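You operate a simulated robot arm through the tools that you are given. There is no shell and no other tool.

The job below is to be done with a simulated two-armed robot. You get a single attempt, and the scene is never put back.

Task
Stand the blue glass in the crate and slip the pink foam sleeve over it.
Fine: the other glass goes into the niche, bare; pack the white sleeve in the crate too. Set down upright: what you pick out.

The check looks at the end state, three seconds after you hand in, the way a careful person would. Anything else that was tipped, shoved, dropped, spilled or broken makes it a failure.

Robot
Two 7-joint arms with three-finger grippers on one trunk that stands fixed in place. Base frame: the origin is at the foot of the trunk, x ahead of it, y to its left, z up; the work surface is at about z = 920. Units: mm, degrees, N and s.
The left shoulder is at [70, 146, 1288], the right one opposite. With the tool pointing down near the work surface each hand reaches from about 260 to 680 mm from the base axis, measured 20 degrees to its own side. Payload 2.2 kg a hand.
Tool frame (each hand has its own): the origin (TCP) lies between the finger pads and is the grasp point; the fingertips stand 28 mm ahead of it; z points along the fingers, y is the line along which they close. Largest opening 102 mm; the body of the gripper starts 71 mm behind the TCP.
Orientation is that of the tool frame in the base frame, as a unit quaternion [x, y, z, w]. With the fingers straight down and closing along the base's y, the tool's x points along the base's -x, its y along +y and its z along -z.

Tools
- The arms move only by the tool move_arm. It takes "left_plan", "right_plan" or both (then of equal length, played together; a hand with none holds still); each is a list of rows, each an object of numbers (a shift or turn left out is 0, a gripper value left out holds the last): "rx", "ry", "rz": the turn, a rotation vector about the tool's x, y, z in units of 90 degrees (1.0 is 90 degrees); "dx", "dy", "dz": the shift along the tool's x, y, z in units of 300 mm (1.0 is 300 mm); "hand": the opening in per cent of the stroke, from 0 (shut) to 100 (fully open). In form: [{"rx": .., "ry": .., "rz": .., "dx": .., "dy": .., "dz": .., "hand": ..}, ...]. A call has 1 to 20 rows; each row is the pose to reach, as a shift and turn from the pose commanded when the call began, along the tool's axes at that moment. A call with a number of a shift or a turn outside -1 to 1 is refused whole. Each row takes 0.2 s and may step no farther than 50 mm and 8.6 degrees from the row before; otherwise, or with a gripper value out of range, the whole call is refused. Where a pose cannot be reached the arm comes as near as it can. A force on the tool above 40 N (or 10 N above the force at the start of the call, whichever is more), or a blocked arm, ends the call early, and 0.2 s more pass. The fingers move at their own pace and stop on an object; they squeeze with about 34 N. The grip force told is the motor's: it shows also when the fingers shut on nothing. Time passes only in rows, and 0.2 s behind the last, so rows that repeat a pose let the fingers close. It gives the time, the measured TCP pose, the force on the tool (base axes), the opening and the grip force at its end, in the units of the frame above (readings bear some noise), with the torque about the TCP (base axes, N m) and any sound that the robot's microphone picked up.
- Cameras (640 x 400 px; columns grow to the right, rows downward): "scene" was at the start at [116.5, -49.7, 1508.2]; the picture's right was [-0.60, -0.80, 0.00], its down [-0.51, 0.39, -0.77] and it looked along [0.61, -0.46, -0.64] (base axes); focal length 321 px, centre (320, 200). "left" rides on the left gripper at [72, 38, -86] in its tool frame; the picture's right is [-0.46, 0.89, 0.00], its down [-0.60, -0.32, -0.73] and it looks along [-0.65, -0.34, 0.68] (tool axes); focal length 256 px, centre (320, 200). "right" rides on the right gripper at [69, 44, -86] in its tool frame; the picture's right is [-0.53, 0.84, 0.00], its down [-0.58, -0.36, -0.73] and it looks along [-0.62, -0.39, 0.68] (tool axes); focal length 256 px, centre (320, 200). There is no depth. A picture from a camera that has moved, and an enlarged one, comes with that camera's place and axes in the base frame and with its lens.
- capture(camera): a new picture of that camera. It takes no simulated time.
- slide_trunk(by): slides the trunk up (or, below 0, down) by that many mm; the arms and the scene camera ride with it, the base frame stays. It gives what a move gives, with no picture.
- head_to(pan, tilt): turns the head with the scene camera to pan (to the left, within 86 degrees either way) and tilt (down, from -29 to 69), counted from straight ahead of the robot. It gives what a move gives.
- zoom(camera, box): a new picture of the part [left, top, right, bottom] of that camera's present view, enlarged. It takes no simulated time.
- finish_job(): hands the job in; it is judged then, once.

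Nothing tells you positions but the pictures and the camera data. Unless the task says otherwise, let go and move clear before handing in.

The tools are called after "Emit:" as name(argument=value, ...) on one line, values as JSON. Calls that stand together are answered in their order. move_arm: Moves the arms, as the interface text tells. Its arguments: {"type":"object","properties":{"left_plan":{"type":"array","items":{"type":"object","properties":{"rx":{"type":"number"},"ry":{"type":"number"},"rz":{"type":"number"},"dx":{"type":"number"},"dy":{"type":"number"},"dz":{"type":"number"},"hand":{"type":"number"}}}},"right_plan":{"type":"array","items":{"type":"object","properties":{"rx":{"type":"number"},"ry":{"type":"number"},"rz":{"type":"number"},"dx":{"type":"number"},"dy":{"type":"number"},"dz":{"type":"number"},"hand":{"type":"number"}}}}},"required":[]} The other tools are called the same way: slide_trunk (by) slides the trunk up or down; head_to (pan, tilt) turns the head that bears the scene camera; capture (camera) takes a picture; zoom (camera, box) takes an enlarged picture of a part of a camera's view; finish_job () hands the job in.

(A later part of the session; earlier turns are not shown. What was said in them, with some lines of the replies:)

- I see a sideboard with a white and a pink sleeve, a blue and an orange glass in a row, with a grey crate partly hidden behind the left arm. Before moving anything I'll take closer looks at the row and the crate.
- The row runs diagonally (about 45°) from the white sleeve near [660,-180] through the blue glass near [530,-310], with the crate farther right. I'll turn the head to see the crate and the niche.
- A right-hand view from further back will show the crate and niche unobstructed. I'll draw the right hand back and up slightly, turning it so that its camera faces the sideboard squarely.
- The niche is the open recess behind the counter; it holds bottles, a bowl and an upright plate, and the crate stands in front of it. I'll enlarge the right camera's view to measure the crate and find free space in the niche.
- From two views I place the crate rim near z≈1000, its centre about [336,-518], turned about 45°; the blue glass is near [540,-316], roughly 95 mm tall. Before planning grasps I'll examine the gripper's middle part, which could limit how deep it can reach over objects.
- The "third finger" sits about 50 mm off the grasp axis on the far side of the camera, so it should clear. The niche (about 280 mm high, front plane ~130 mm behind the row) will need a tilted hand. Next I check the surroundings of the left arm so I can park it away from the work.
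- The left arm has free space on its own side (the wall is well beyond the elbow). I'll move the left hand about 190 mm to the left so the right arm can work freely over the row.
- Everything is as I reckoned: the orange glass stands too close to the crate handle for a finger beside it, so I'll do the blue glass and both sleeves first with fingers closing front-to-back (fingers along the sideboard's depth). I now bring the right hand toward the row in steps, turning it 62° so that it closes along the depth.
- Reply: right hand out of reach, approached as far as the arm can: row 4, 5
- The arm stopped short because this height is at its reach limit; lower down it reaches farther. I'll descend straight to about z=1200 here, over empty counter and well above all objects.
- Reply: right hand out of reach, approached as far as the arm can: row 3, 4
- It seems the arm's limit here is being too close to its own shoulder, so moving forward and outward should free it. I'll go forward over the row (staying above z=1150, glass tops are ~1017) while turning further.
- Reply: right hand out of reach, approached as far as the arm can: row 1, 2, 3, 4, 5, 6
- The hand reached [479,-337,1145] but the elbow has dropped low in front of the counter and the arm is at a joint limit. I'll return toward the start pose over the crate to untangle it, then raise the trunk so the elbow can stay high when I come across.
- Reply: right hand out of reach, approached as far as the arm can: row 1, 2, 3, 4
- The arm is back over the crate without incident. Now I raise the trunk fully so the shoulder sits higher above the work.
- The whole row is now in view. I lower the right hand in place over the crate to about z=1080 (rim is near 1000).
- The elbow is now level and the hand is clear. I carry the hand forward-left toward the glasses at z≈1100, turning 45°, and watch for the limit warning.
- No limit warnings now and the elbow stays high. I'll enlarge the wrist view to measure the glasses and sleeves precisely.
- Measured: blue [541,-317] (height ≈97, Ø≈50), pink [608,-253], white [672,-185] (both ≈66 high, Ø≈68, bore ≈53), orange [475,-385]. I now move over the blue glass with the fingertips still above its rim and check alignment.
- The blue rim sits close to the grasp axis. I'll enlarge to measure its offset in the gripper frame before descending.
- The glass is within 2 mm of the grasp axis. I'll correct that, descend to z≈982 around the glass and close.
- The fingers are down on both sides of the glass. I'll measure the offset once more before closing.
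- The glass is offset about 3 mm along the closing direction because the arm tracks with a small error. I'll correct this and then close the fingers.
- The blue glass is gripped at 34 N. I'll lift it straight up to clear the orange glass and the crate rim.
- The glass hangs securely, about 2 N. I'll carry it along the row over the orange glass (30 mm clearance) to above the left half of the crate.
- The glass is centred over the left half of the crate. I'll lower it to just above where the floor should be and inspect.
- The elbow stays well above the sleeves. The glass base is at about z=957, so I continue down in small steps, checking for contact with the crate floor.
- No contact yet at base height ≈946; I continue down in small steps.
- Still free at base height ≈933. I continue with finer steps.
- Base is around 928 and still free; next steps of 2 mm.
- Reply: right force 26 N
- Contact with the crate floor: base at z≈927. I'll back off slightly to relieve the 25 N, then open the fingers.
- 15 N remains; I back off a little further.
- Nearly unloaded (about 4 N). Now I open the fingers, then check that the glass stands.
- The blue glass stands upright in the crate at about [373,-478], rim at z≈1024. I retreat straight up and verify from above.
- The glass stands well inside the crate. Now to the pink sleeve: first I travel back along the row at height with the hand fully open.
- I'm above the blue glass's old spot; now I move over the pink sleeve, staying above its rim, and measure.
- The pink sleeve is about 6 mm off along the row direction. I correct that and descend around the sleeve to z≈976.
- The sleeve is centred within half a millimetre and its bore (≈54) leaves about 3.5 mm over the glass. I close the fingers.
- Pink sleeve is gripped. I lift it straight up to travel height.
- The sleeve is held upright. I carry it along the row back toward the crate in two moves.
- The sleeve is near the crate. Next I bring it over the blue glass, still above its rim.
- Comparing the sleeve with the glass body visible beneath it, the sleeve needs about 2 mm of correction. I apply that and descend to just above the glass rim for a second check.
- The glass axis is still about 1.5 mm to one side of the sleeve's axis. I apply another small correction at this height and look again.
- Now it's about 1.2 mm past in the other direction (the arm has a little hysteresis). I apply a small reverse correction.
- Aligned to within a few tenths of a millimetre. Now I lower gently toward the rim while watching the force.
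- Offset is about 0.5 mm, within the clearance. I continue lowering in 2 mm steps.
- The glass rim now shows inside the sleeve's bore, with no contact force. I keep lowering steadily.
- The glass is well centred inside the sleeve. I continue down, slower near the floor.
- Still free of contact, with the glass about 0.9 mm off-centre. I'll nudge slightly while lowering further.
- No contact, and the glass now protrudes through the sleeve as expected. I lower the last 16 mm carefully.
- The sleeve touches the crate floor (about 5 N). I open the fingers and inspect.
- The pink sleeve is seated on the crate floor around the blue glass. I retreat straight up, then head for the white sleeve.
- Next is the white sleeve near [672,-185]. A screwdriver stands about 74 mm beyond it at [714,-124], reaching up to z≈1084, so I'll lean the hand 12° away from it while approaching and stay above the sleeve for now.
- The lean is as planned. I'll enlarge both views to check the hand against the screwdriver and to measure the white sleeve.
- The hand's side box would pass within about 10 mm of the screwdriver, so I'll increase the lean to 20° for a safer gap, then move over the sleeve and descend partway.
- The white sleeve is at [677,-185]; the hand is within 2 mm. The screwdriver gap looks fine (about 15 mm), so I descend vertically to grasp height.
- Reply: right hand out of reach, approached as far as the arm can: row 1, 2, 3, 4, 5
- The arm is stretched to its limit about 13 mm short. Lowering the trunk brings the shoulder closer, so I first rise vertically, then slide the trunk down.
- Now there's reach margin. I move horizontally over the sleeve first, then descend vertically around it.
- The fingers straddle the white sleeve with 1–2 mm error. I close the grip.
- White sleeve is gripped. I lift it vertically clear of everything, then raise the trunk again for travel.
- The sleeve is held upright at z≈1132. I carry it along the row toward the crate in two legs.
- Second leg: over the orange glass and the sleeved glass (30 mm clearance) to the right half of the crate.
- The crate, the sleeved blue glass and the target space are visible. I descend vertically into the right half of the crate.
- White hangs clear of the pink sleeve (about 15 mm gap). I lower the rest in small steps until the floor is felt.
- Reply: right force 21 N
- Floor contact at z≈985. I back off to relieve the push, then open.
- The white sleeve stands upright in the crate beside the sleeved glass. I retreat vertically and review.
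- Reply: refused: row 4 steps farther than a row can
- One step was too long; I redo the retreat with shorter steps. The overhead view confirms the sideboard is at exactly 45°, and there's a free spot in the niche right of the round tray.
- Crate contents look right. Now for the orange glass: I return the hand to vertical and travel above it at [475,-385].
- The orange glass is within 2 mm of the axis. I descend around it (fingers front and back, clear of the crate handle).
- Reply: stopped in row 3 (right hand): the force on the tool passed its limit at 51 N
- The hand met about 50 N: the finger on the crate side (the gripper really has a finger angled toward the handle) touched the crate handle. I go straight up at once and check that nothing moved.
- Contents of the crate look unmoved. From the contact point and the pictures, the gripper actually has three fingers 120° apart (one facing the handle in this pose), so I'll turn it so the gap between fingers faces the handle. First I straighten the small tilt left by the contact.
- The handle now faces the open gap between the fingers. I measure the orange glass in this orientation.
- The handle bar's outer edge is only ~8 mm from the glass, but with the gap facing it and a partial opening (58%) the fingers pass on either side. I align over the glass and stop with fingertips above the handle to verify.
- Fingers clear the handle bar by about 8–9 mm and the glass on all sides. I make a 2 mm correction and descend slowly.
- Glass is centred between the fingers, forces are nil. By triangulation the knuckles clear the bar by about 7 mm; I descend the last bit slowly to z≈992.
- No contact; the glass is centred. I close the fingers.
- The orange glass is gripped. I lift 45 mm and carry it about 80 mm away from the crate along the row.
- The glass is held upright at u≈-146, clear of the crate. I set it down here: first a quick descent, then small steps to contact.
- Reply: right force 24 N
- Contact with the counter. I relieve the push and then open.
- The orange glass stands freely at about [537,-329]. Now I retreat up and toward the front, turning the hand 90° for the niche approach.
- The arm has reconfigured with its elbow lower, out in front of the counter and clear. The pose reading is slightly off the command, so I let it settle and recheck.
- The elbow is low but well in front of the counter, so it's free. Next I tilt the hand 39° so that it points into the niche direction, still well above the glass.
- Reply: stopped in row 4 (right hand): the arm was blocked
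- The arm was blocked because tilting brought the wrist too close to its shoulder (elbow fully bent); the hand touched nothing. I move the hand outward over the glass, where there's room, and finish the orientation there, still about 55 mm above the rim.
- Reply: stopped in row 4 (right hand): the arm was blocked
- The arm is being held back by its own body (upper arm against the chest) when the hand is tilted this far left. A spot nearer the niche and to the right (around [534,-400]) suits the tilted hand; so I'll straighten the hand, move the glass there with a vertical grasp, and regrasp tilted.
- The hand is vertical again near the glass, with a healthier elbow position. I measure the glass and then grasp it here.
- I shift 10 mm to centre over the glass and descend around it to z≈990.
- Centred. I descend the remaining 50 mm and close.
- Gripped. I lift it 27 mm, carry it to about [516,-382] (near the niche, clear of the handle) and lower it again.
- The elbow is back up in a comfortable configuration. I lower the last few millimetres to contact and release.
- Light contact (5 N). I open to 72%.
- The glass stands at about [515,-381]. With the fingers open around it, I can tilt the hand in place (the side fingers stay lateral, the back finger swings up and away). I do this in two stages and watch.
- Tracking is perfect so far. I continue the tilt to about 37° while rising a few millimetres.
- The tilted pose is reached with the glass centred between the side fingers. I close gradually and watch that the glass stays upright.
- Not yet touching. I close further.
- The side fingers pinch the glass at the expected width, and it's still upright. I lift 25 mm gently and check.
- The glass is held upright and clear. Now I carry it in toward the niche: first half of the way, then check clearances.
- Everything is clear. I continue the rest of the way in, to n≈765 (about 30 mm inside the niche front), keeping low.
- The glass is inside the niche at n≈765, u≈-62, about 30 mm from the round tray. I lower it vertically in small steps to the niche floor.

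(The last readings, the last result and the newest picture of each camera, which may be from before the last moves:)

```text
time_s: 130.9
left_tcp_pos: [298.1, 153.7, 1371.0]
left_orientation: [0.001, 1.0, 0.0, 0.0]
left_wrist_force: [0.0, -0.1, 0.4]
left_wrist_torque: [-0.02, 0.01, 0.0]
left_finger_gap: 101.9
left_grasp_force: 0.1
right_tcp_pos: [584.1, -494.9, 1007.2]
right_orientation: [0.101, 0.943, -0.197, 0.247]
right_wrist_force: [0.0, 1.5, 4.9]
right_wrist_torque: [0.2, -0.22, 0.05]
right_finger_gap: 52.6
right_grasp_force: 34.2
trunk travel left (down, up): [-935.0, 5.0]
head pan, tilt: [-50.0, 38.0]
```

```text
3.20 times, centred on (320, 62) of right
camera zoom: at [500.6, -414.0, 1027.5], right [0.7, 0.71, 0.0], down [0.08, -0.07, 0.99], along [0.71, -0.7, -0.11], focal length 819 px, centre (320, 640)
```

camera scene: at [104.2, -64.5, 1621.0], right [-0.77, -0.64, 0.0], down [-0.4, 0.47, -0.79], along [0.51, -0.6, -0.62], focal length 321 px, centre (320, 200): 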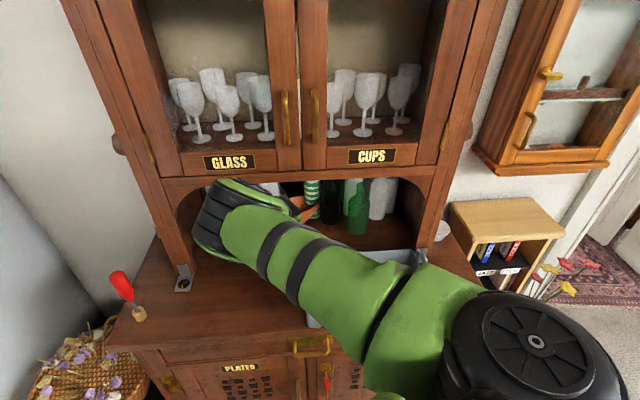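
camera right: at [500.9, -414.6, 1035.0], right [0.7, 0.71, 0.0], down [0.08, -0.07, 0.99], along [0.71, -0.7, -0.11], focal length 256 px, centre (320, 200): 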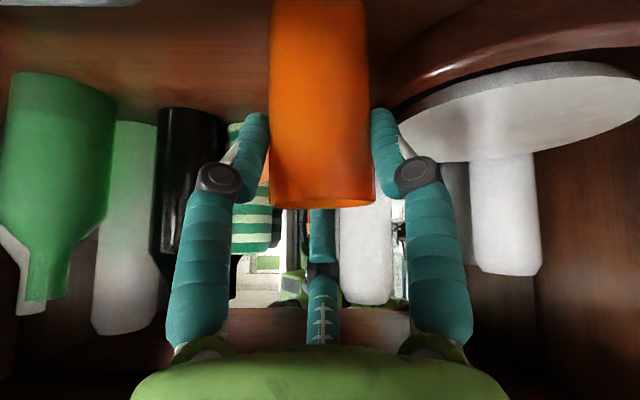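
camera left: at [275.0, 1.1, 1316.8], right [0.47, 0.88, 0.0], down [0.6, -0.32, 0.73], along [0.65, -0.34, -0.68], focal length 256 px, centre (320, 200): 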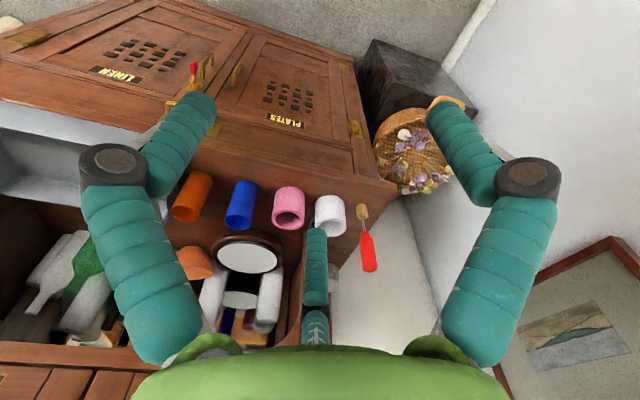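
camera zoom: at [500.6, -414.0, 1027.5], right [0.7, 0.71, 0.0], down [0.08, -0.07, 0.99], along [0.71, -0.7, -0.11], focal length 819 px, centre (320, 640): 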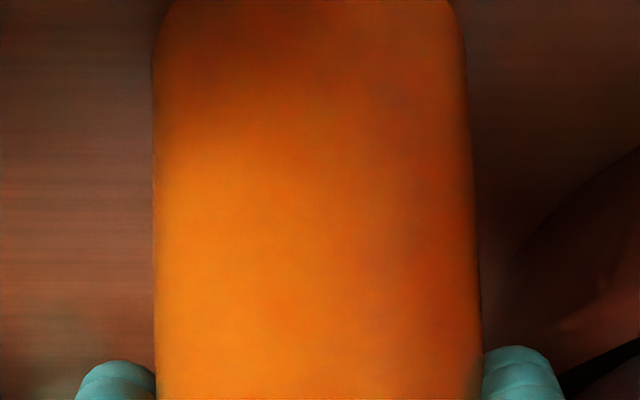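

Light contact with the niche floor. I open the fingers moderately to release the glass.

Emit:
move_arm(right_plan=[{"hand": 58}, {"hand": 64}, {"hand": 70}, {"hand": 70}])

Emit:
capture(camera="right")

```text
time_s: 131.9
left_tcp_pos: [299.8, 153.1, 1372.0]
left_orientation: [0.0, 1.0, 0.0, -0.001]
left_wrist_force: [0.4, -0.4, -1.3]
left_wrist_torque: [0.01, -0.02, -0.02]
left_finger_gap: 101.8
left_grasp_force: 0.1
right_tcp_pos: [583.8, -496.8, 1005.5]
right_orientation: [0.101, 0.943, -0.198, 0.246]
right_wrist_force: [0.2, 0.1, 0.5]
right_wrist_torque: [-0.02, -0.02, -0.01]
right_finger_gap: 71.5
right_grasp_force: 0.0
trunk travel left (down, up): [-935.0, 5.0]
head pan, tilt: [-50.0, 38.0]
```

```text
taken
camera right: at [500.5, -415.1, 1026.2], right [0.7, 0.71, 0.0], down [0.08, -0.07, 0.99], along [0.71, -0.7, -0.11], focal length 256 px, centre (320, 200)
```

right: 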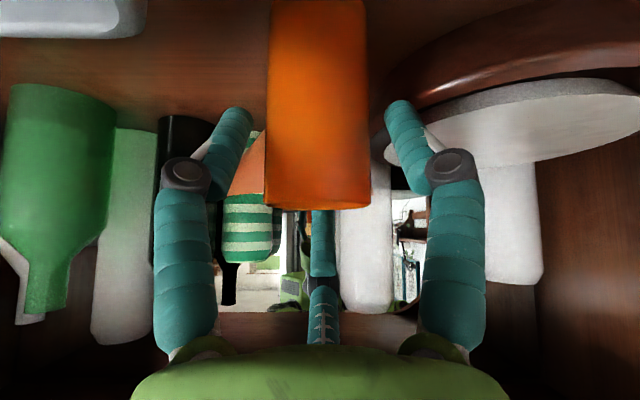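

The orange glass stands freely and upright in the niche. I withdraw straight back along the finger direction.

Emit:
move_arm(right_plan=[{"dz": -0.04, "hand": 70}, {"dz": -0.1, "hand": 70}, {"dz": -0.18, "hand": 70}, {"dz": -0.28, "hand": 70}, {"dz": -0.38, "hand": 70}, {"dz": -0.38, "hand": 70}])

Emit:
capture(camera="right")

Emit:
capture(camera="scene")

```text
time_s: 133.3
left_tcp_pos: [298.0, 152.0, 1372.0]
left_orientation: [0.001, 1.0, 0.0, -0.001]
left_wrist_force: [0.5, 0.5, -0.2]
left_wrist_torque: [0.03, 0.0, 0.01]
left_finger_gap: 101.9
left_grasp_force: 0.0
right_tcp_pos: [538.3, -446.0, 1096.0]
right_orientation: [0.101, 0.944, -0.198, 0.245]
right_wrist_force: [0.4, -0.3, -0.3]
right_wrist_torque: [0.0, 0.0, -0.05]
right_finger_gap: 71.4
right_grasp_force: 0.1
trunk travel left (down, up): [-935.0, 5.0]
head pan, tilt: [-50.0, 38.0]
```

```text
taken
camera right: at [454.4, -363.3, 1117.9], right [0.7, 0.71, 0.0], down [0.08, -0.07, 0.99], along [0.71, -0.7, -0.11], focal length 256 px, centre (320, 200)
```

right: 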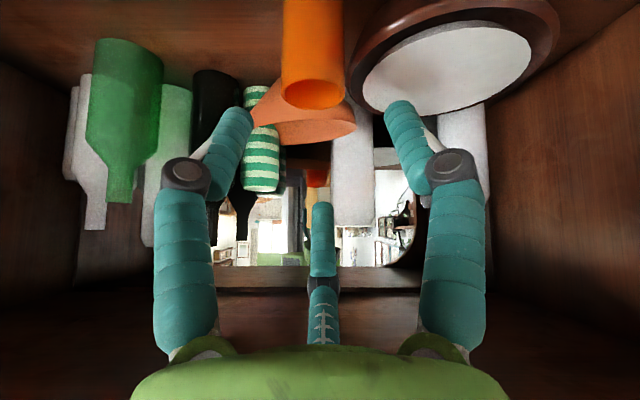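

```text
taken
camera scene: at [104.3, -65.4, 1620.9], right [-0.77, -0.64, 0.0], down [-0.4, 0.47, -0.79], along [0.51, -0.6, -0.62], focal length 321 px, centre (320, 200)
```

scene: 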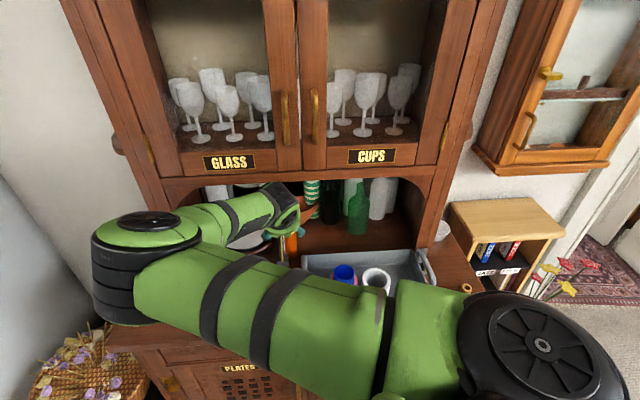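

The orange glass stands in the niche in front of the bowl. I bring the hand back to vertical, away from the cabinet, and then inspect everything.

Emit:
move_arm(right_plan=[{"dx": 0.03, "dy": 0.007, "dz": -0.045, "rx": -0.03, "ry": 0.047, "hand": 70}, {"dx": 0.066, "dy": 0.015, "dz": -0.095, "rx": -0.07, "ry": 0.108, "hand": 70}, {"dx": 0.105, "dy": 0.023, "dz": -0.145, "rx": -0.11, "ry": 0.17, "hand": 70}, {"dx": 0.14, "dy": 0.031, "dz": -0.195, "rx": -0.15, "ry": 0.232, "hand": 70}, {"dx": 0.176, "dy": 0.039, "dz": -0.245, "rx": -0.19, "ry": 0.294, "hand": 70}, {"dx": 0.212, "dy": 0.047, "dz": -0.294, "rx": -0.2215, "ry": 0.344, "hand": 70}, {"dx": 0.212, "dy": 0.047, "dz": -0.294, "rx": -0.2215, "ry": 0.344, "hand": 70}])

Emit:
capture(camera="right")

Emit:
capture(camera="scene")

```text
time_s: 134.9
left_tcp_pos: [299.3, 152.8, 1371.8]
left_orientation: [0.001, 1.0, -0.001, -0.001]
left_wrist_force: [-0.3, 0.6, 0.0]
left_wrist_torque: [0.02, 0.01, -0.01]
left_finger_gap: 101.9
left_grasp_force: 0.1
right_tcp_pos: [447.4, -392.5, 1134.4]
right_orientation: [0.107, 0.994, 0.001, -0.001]
right_wrist_force: [0.4, 0.8, 0.4]
right_wrist_torque: [0.02, 0.01, -0.02]
right_finger_gap: 71.4
right_grasp_force: 0.0
trunk travel left (down, up): [-935.0, 5.0]
head pan, tilt: [-50.0, 38.0]
```

```text
taken
camera right: at [387.9, -335.7, 1219.6], right [0.7, 0.71, 0.0], down [0.49, -0.48, 0.73], along [0.52, -0.51, -0.68], focal length 256 px, centre (320, 200)
```

right: 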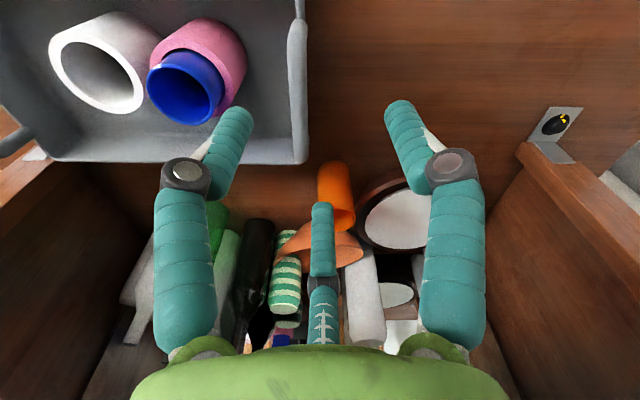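

```text
taken
camera scene: at [104.0, -64.4, 1621.0], right [-0.77, -0.64, 0.0], down [-0.4, 0.47, -0.79], along [0.51, -0.6, -0.62], focal length 321 px, centre (320, 200)
```

scene: 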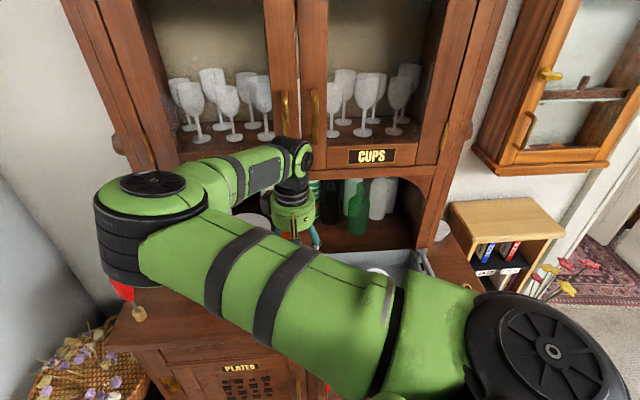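

Crate alignment is unchanged and the pieces stand upright. I move the right hand up and away over the crate to get a clean look at the final arrangement.

Emit:
move_arm(right_plan=[{"dx": 0.03, "dy": -0.04, "dz": -0.07, "hand": 70}, {"dx": 0.08, "dy": -0.1, "dz": -0.15, "hand": 70}, {"dx": 0.14, "dy": -0.17, "dz": -0.22, "hand": 70}, {"dx": 0.2, "dy": -0.24, "dz": -0.3, "hand": 70}, {"dx": 0.25, "dy": -0.3, "dz": -0.36, "hand": 70}, {"dx": 0.277, "dy": -0.326, "dz": -0.387, "hand": 70}, {"dx": 0.277, "dy": -0.326, "dz": -0.387, "hand": 70}])

Emit:
head_to(pan=-45, tilt=42)

Emit:
capture(camera="scene")

Emit:
capture(camera="right")

```text
time_s: 136.5
left_tcp_pos: [299.5, 153.4, 1370.9]
left_orientation: [0.001, 1.0, 0.0, -0.001]
left_wrist_force: [0.0, -0.5, 0.2]
left_wrist_torque: [-0.03, 0.0, -0.01]
left_finger_gap: 102.0
left_grasp_force: 0.2
right_tcp_pos: [347.3, -472.4, 1249.5]
right_orientation: [0.107, 0.994, 0.0, 0.001]
right_wrist_force: [-0.2, 0.7, 0.1]
right_wrist_torque: [-0.02, 0.0, 0.02]
right_finger_gap: 71.3
right_grasp_force: 0.1
trunk travel left (down, up): [-935.0, 5.0]
head pan, tilt: [-50.0, 38.0]
```

```text
time_s: 137.2
left_tcp_pos: [299.6, 152.2, 1371.6]
left_orientation: [0.001, 1.0, 0.0, -0.001]
left_wrist_force: [0.4, 0.0, -0.5]
left_wrist_torque: [-0.01, 0.03, -0.03]
left_finger_gap: 102.0
left_grasp_force: 0.1
right_tcp_pos: [346.6, -472.7, 1249.4]
right_orientation: [0.107, 0.994, 0.0, -0.001]
right_wrist_force: [0.4, -0.4, -0.3]
right_wrist_torque: [-0.01, 0.01, -0.02]
right_finger_gap: 70.9
right_grasp_force: 0.1
trunk travel left (down, up): [-935.0, 5.0]
head pan, tilt: [-45.0, 42.0]
```

```text
taken
camera scene: at [107.8, -57.6, 1615.1], right [-0.71, -0.71, 0.0], down [-0.47, 0.47, -0.74], along [0.53, -0.53, -0.67], focal length 321 px, centre (320, 200)
```

scene: 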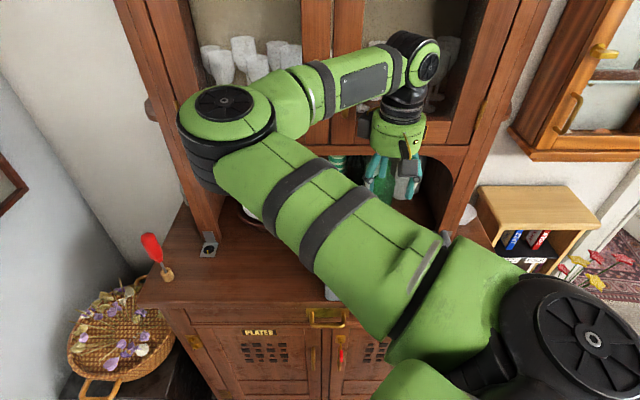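

```text
taken
camera right: at [288.5, -415.6, 1335.2], right [0.7, 0.71, 0.0], down [0.49, -0.48, 0.73], along [0.52, -0.51, -0.68], focal length 256 px, centre (320, 200)
```

right: 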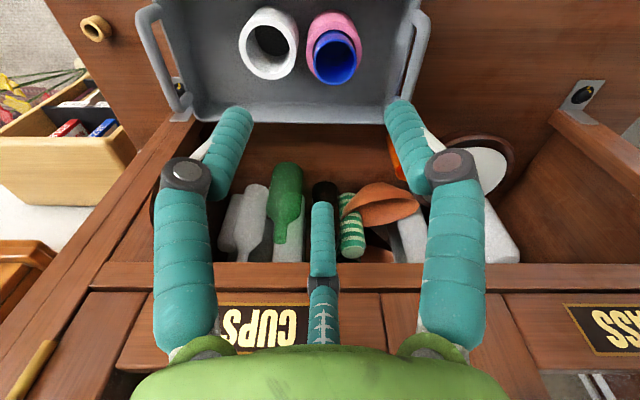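

The crate view is clear: white sleeve and sleeved blue glass upright and apart. I zoom in on the crate and on the orange glass for the final check.

Emit:
zoom(camera="right", box=[130, 0, 450, 200])

Emit:
zoom(camera="right", box=[330, 90, 554, 230])

Emit:
head_to(pan=-38, tilt=35)

Emit:
capture(camera="scene")

```text
2.00 times, centred on (290, 100) of right
camera zoom: at [288.5, -415.6, 1335.2], right [0.7, 0.71, 0.0], down [0.49, -0.48, 0.73], along [0.52, -0.51, -0.68], focal length 512 px, centre (380, 400)
```

zoom: 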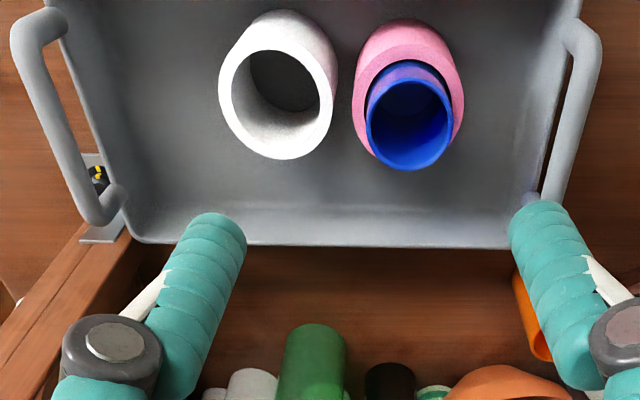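

```text
2.86 times, centred on (442, 160) of right
camera zoom: at [288.5, -415.6, 1335.2], right [0.7, 0.71, 0.0], down [0.49, -0.48, 0.73], along [0.52, -0.51, -0.68], focal length 731 px, centre (-29, 314)
```

zoom: 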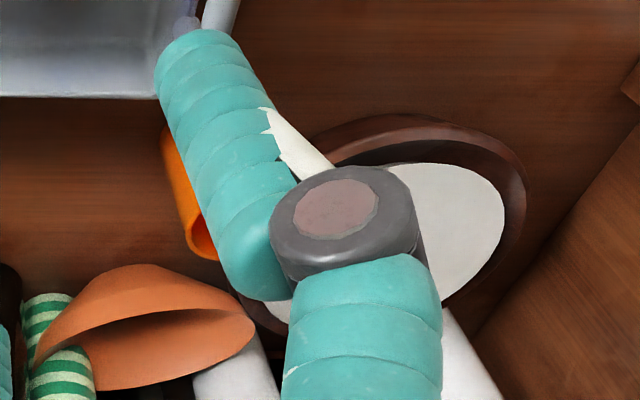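

```text
time_s: 137.9
left_tcp_pos: [298.9, 153.0, 1371.3]
left_orientation: [0.001, 1.0, 0.001, 0.0]
left_wrist_force: [0.9, 0.1, 0.2]
left_wrist_torque: [-0.02, 0.01, 0.01]
left_finger_gap: 101.9
left_grasp_force: 0.1
right_tcp_pos: [347.0, -473.1, 1248.2]
right_orientation: [0.106, 0.994, 0.0, 0.0]
right_wrist_force: [-0.6, -0.9, 0.2]
right_wrist_torque: [-0.01, -0.01, -0.01]
right_finger_gap: 71.4
right_grasp_force: 0.0
trunk travel left (down, up): [-935.0, 5.0]
head pan, tilt: [-38.0, 35.0]
```

```text
taken
camera scene: at [118.0, -52.6, 1625.5], right [-0.62, -0.79, 0.0], down [-0.45, 0.35, -0.82], along [0.65, -0.5, -0.57], focal length 321 px, centre (320, 200)
```

scene: 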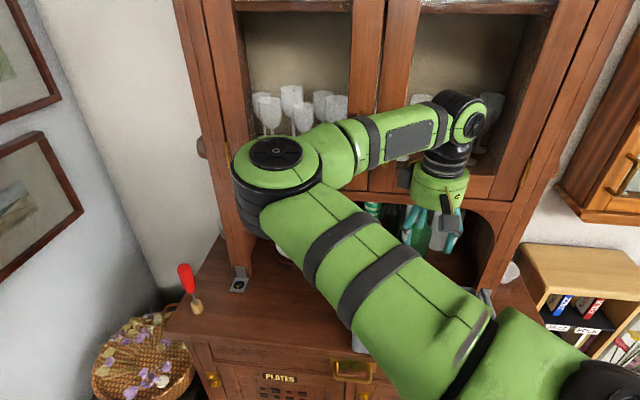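

Only part of the orange glass is visible behind a finger. I'll check with the left camera too, and shift the right hand slightly for a clear view.

Emit:
capture(camera="left")

Emit:
move_arm(right_plan=[{"dx": -0.04, "dy": 0.06, "hand": 70}, {"dx": -0.08, "dy": 0.12, "hand": 70}, {"dx": -0.12, "dy": 0.18, "hand": 70}, {"dx": -0.12, "dy": 0.18, "hand": 70}])

Emit:
capture(camera="right")

```text
taken
camera left: at [226.7, 191.2, 1457.1], right [0.47, 0.88, 0.0], down [0.6, -0.32, 0.73], along [0.65, -0.34, -0.68], focal length 256 px, centre (320, 200)
```

left: 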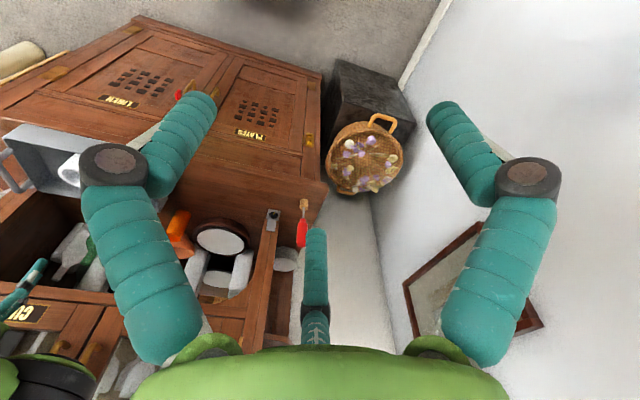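

```text
time_s: 138.9
left_tcp_pos: [300.3, 152.7, 1371.6]
left_orientation: [0.001, 1.0, 0.0, -0.001]
left_wrist_force: [0.9, 0.1, 0.6]
left_wrist_torque: [-0.04, 0.01, -0.01]
left_finger_gap: 101.8
left_grasp_force: 0.1
right_tcp_pos: [393.1, -426.8, 1249.0]
right_orientation: [0.106, 0.994, 0.0, 0.0]
right_wrist_force: [-0.6, -0.1, -0.7]
right_wrist_torque: [0.0, -0.03, -0.01]
right_finger_gap: 71.3
right_grasp_force: 0.2
trunk travel left (down, up): [-935.0, 5.0]
head pan, tilt: [-38.0, 35.0]
```

```text
taken
camera right: at [335.7, -369.6, 1335.3], right [0.7, 0.71, 0.0], down [0.49, -0.48, 0.73], along [0.52, -0.51, -0.68], focal length 256 px, centre (320, 200)
```

right: 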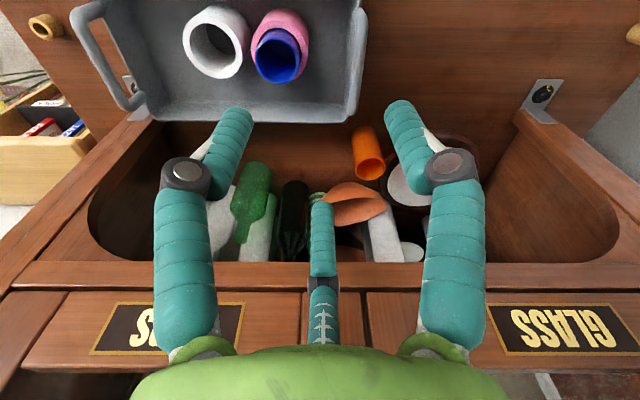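

The final view confirms the arrangement. The blue glass stands in the crate with the pink sleeve seated over it, and the white sleeve stands upright beside it. The bare orange glass stands upright inside the niche, behind the line of the uprights. Bottles, bowl, tray and screwdriver look undisturbed and both hands are empty and clear, so I hand the job in.

One thing to note: while lowering toward the orange glass, a finger pressed on the crate's handle with about 50 N. The crate and its contents show no visible shift since.

Emit:
finish_job()

```text
The job is handed in.
```

The job is handed in, and everything you asked for is in place.

- **Crate:** The blue glass stands in it with the pink foam sleeve seated over it. The white sleeve stands upright beside it.
- **Niche:** The other (orange) glass stands upright and bare, about 30 mm behind the front line of the uprights.
- **Everything else:** The bottles, bowl, round tray and screwdriver look as they did at the start. Both hands are empty and clear.

One contact was not planned. While I was lowering toward the orange glass, a finger pressed on the crate's handle with about 50 N. I backed off at once, and pictures afterwards showed no visible shift of the crate or its contents.

I had also set the orange glass down twice on the counter on the way, because the crate handle left no room for the tilted grasp the niche needed.
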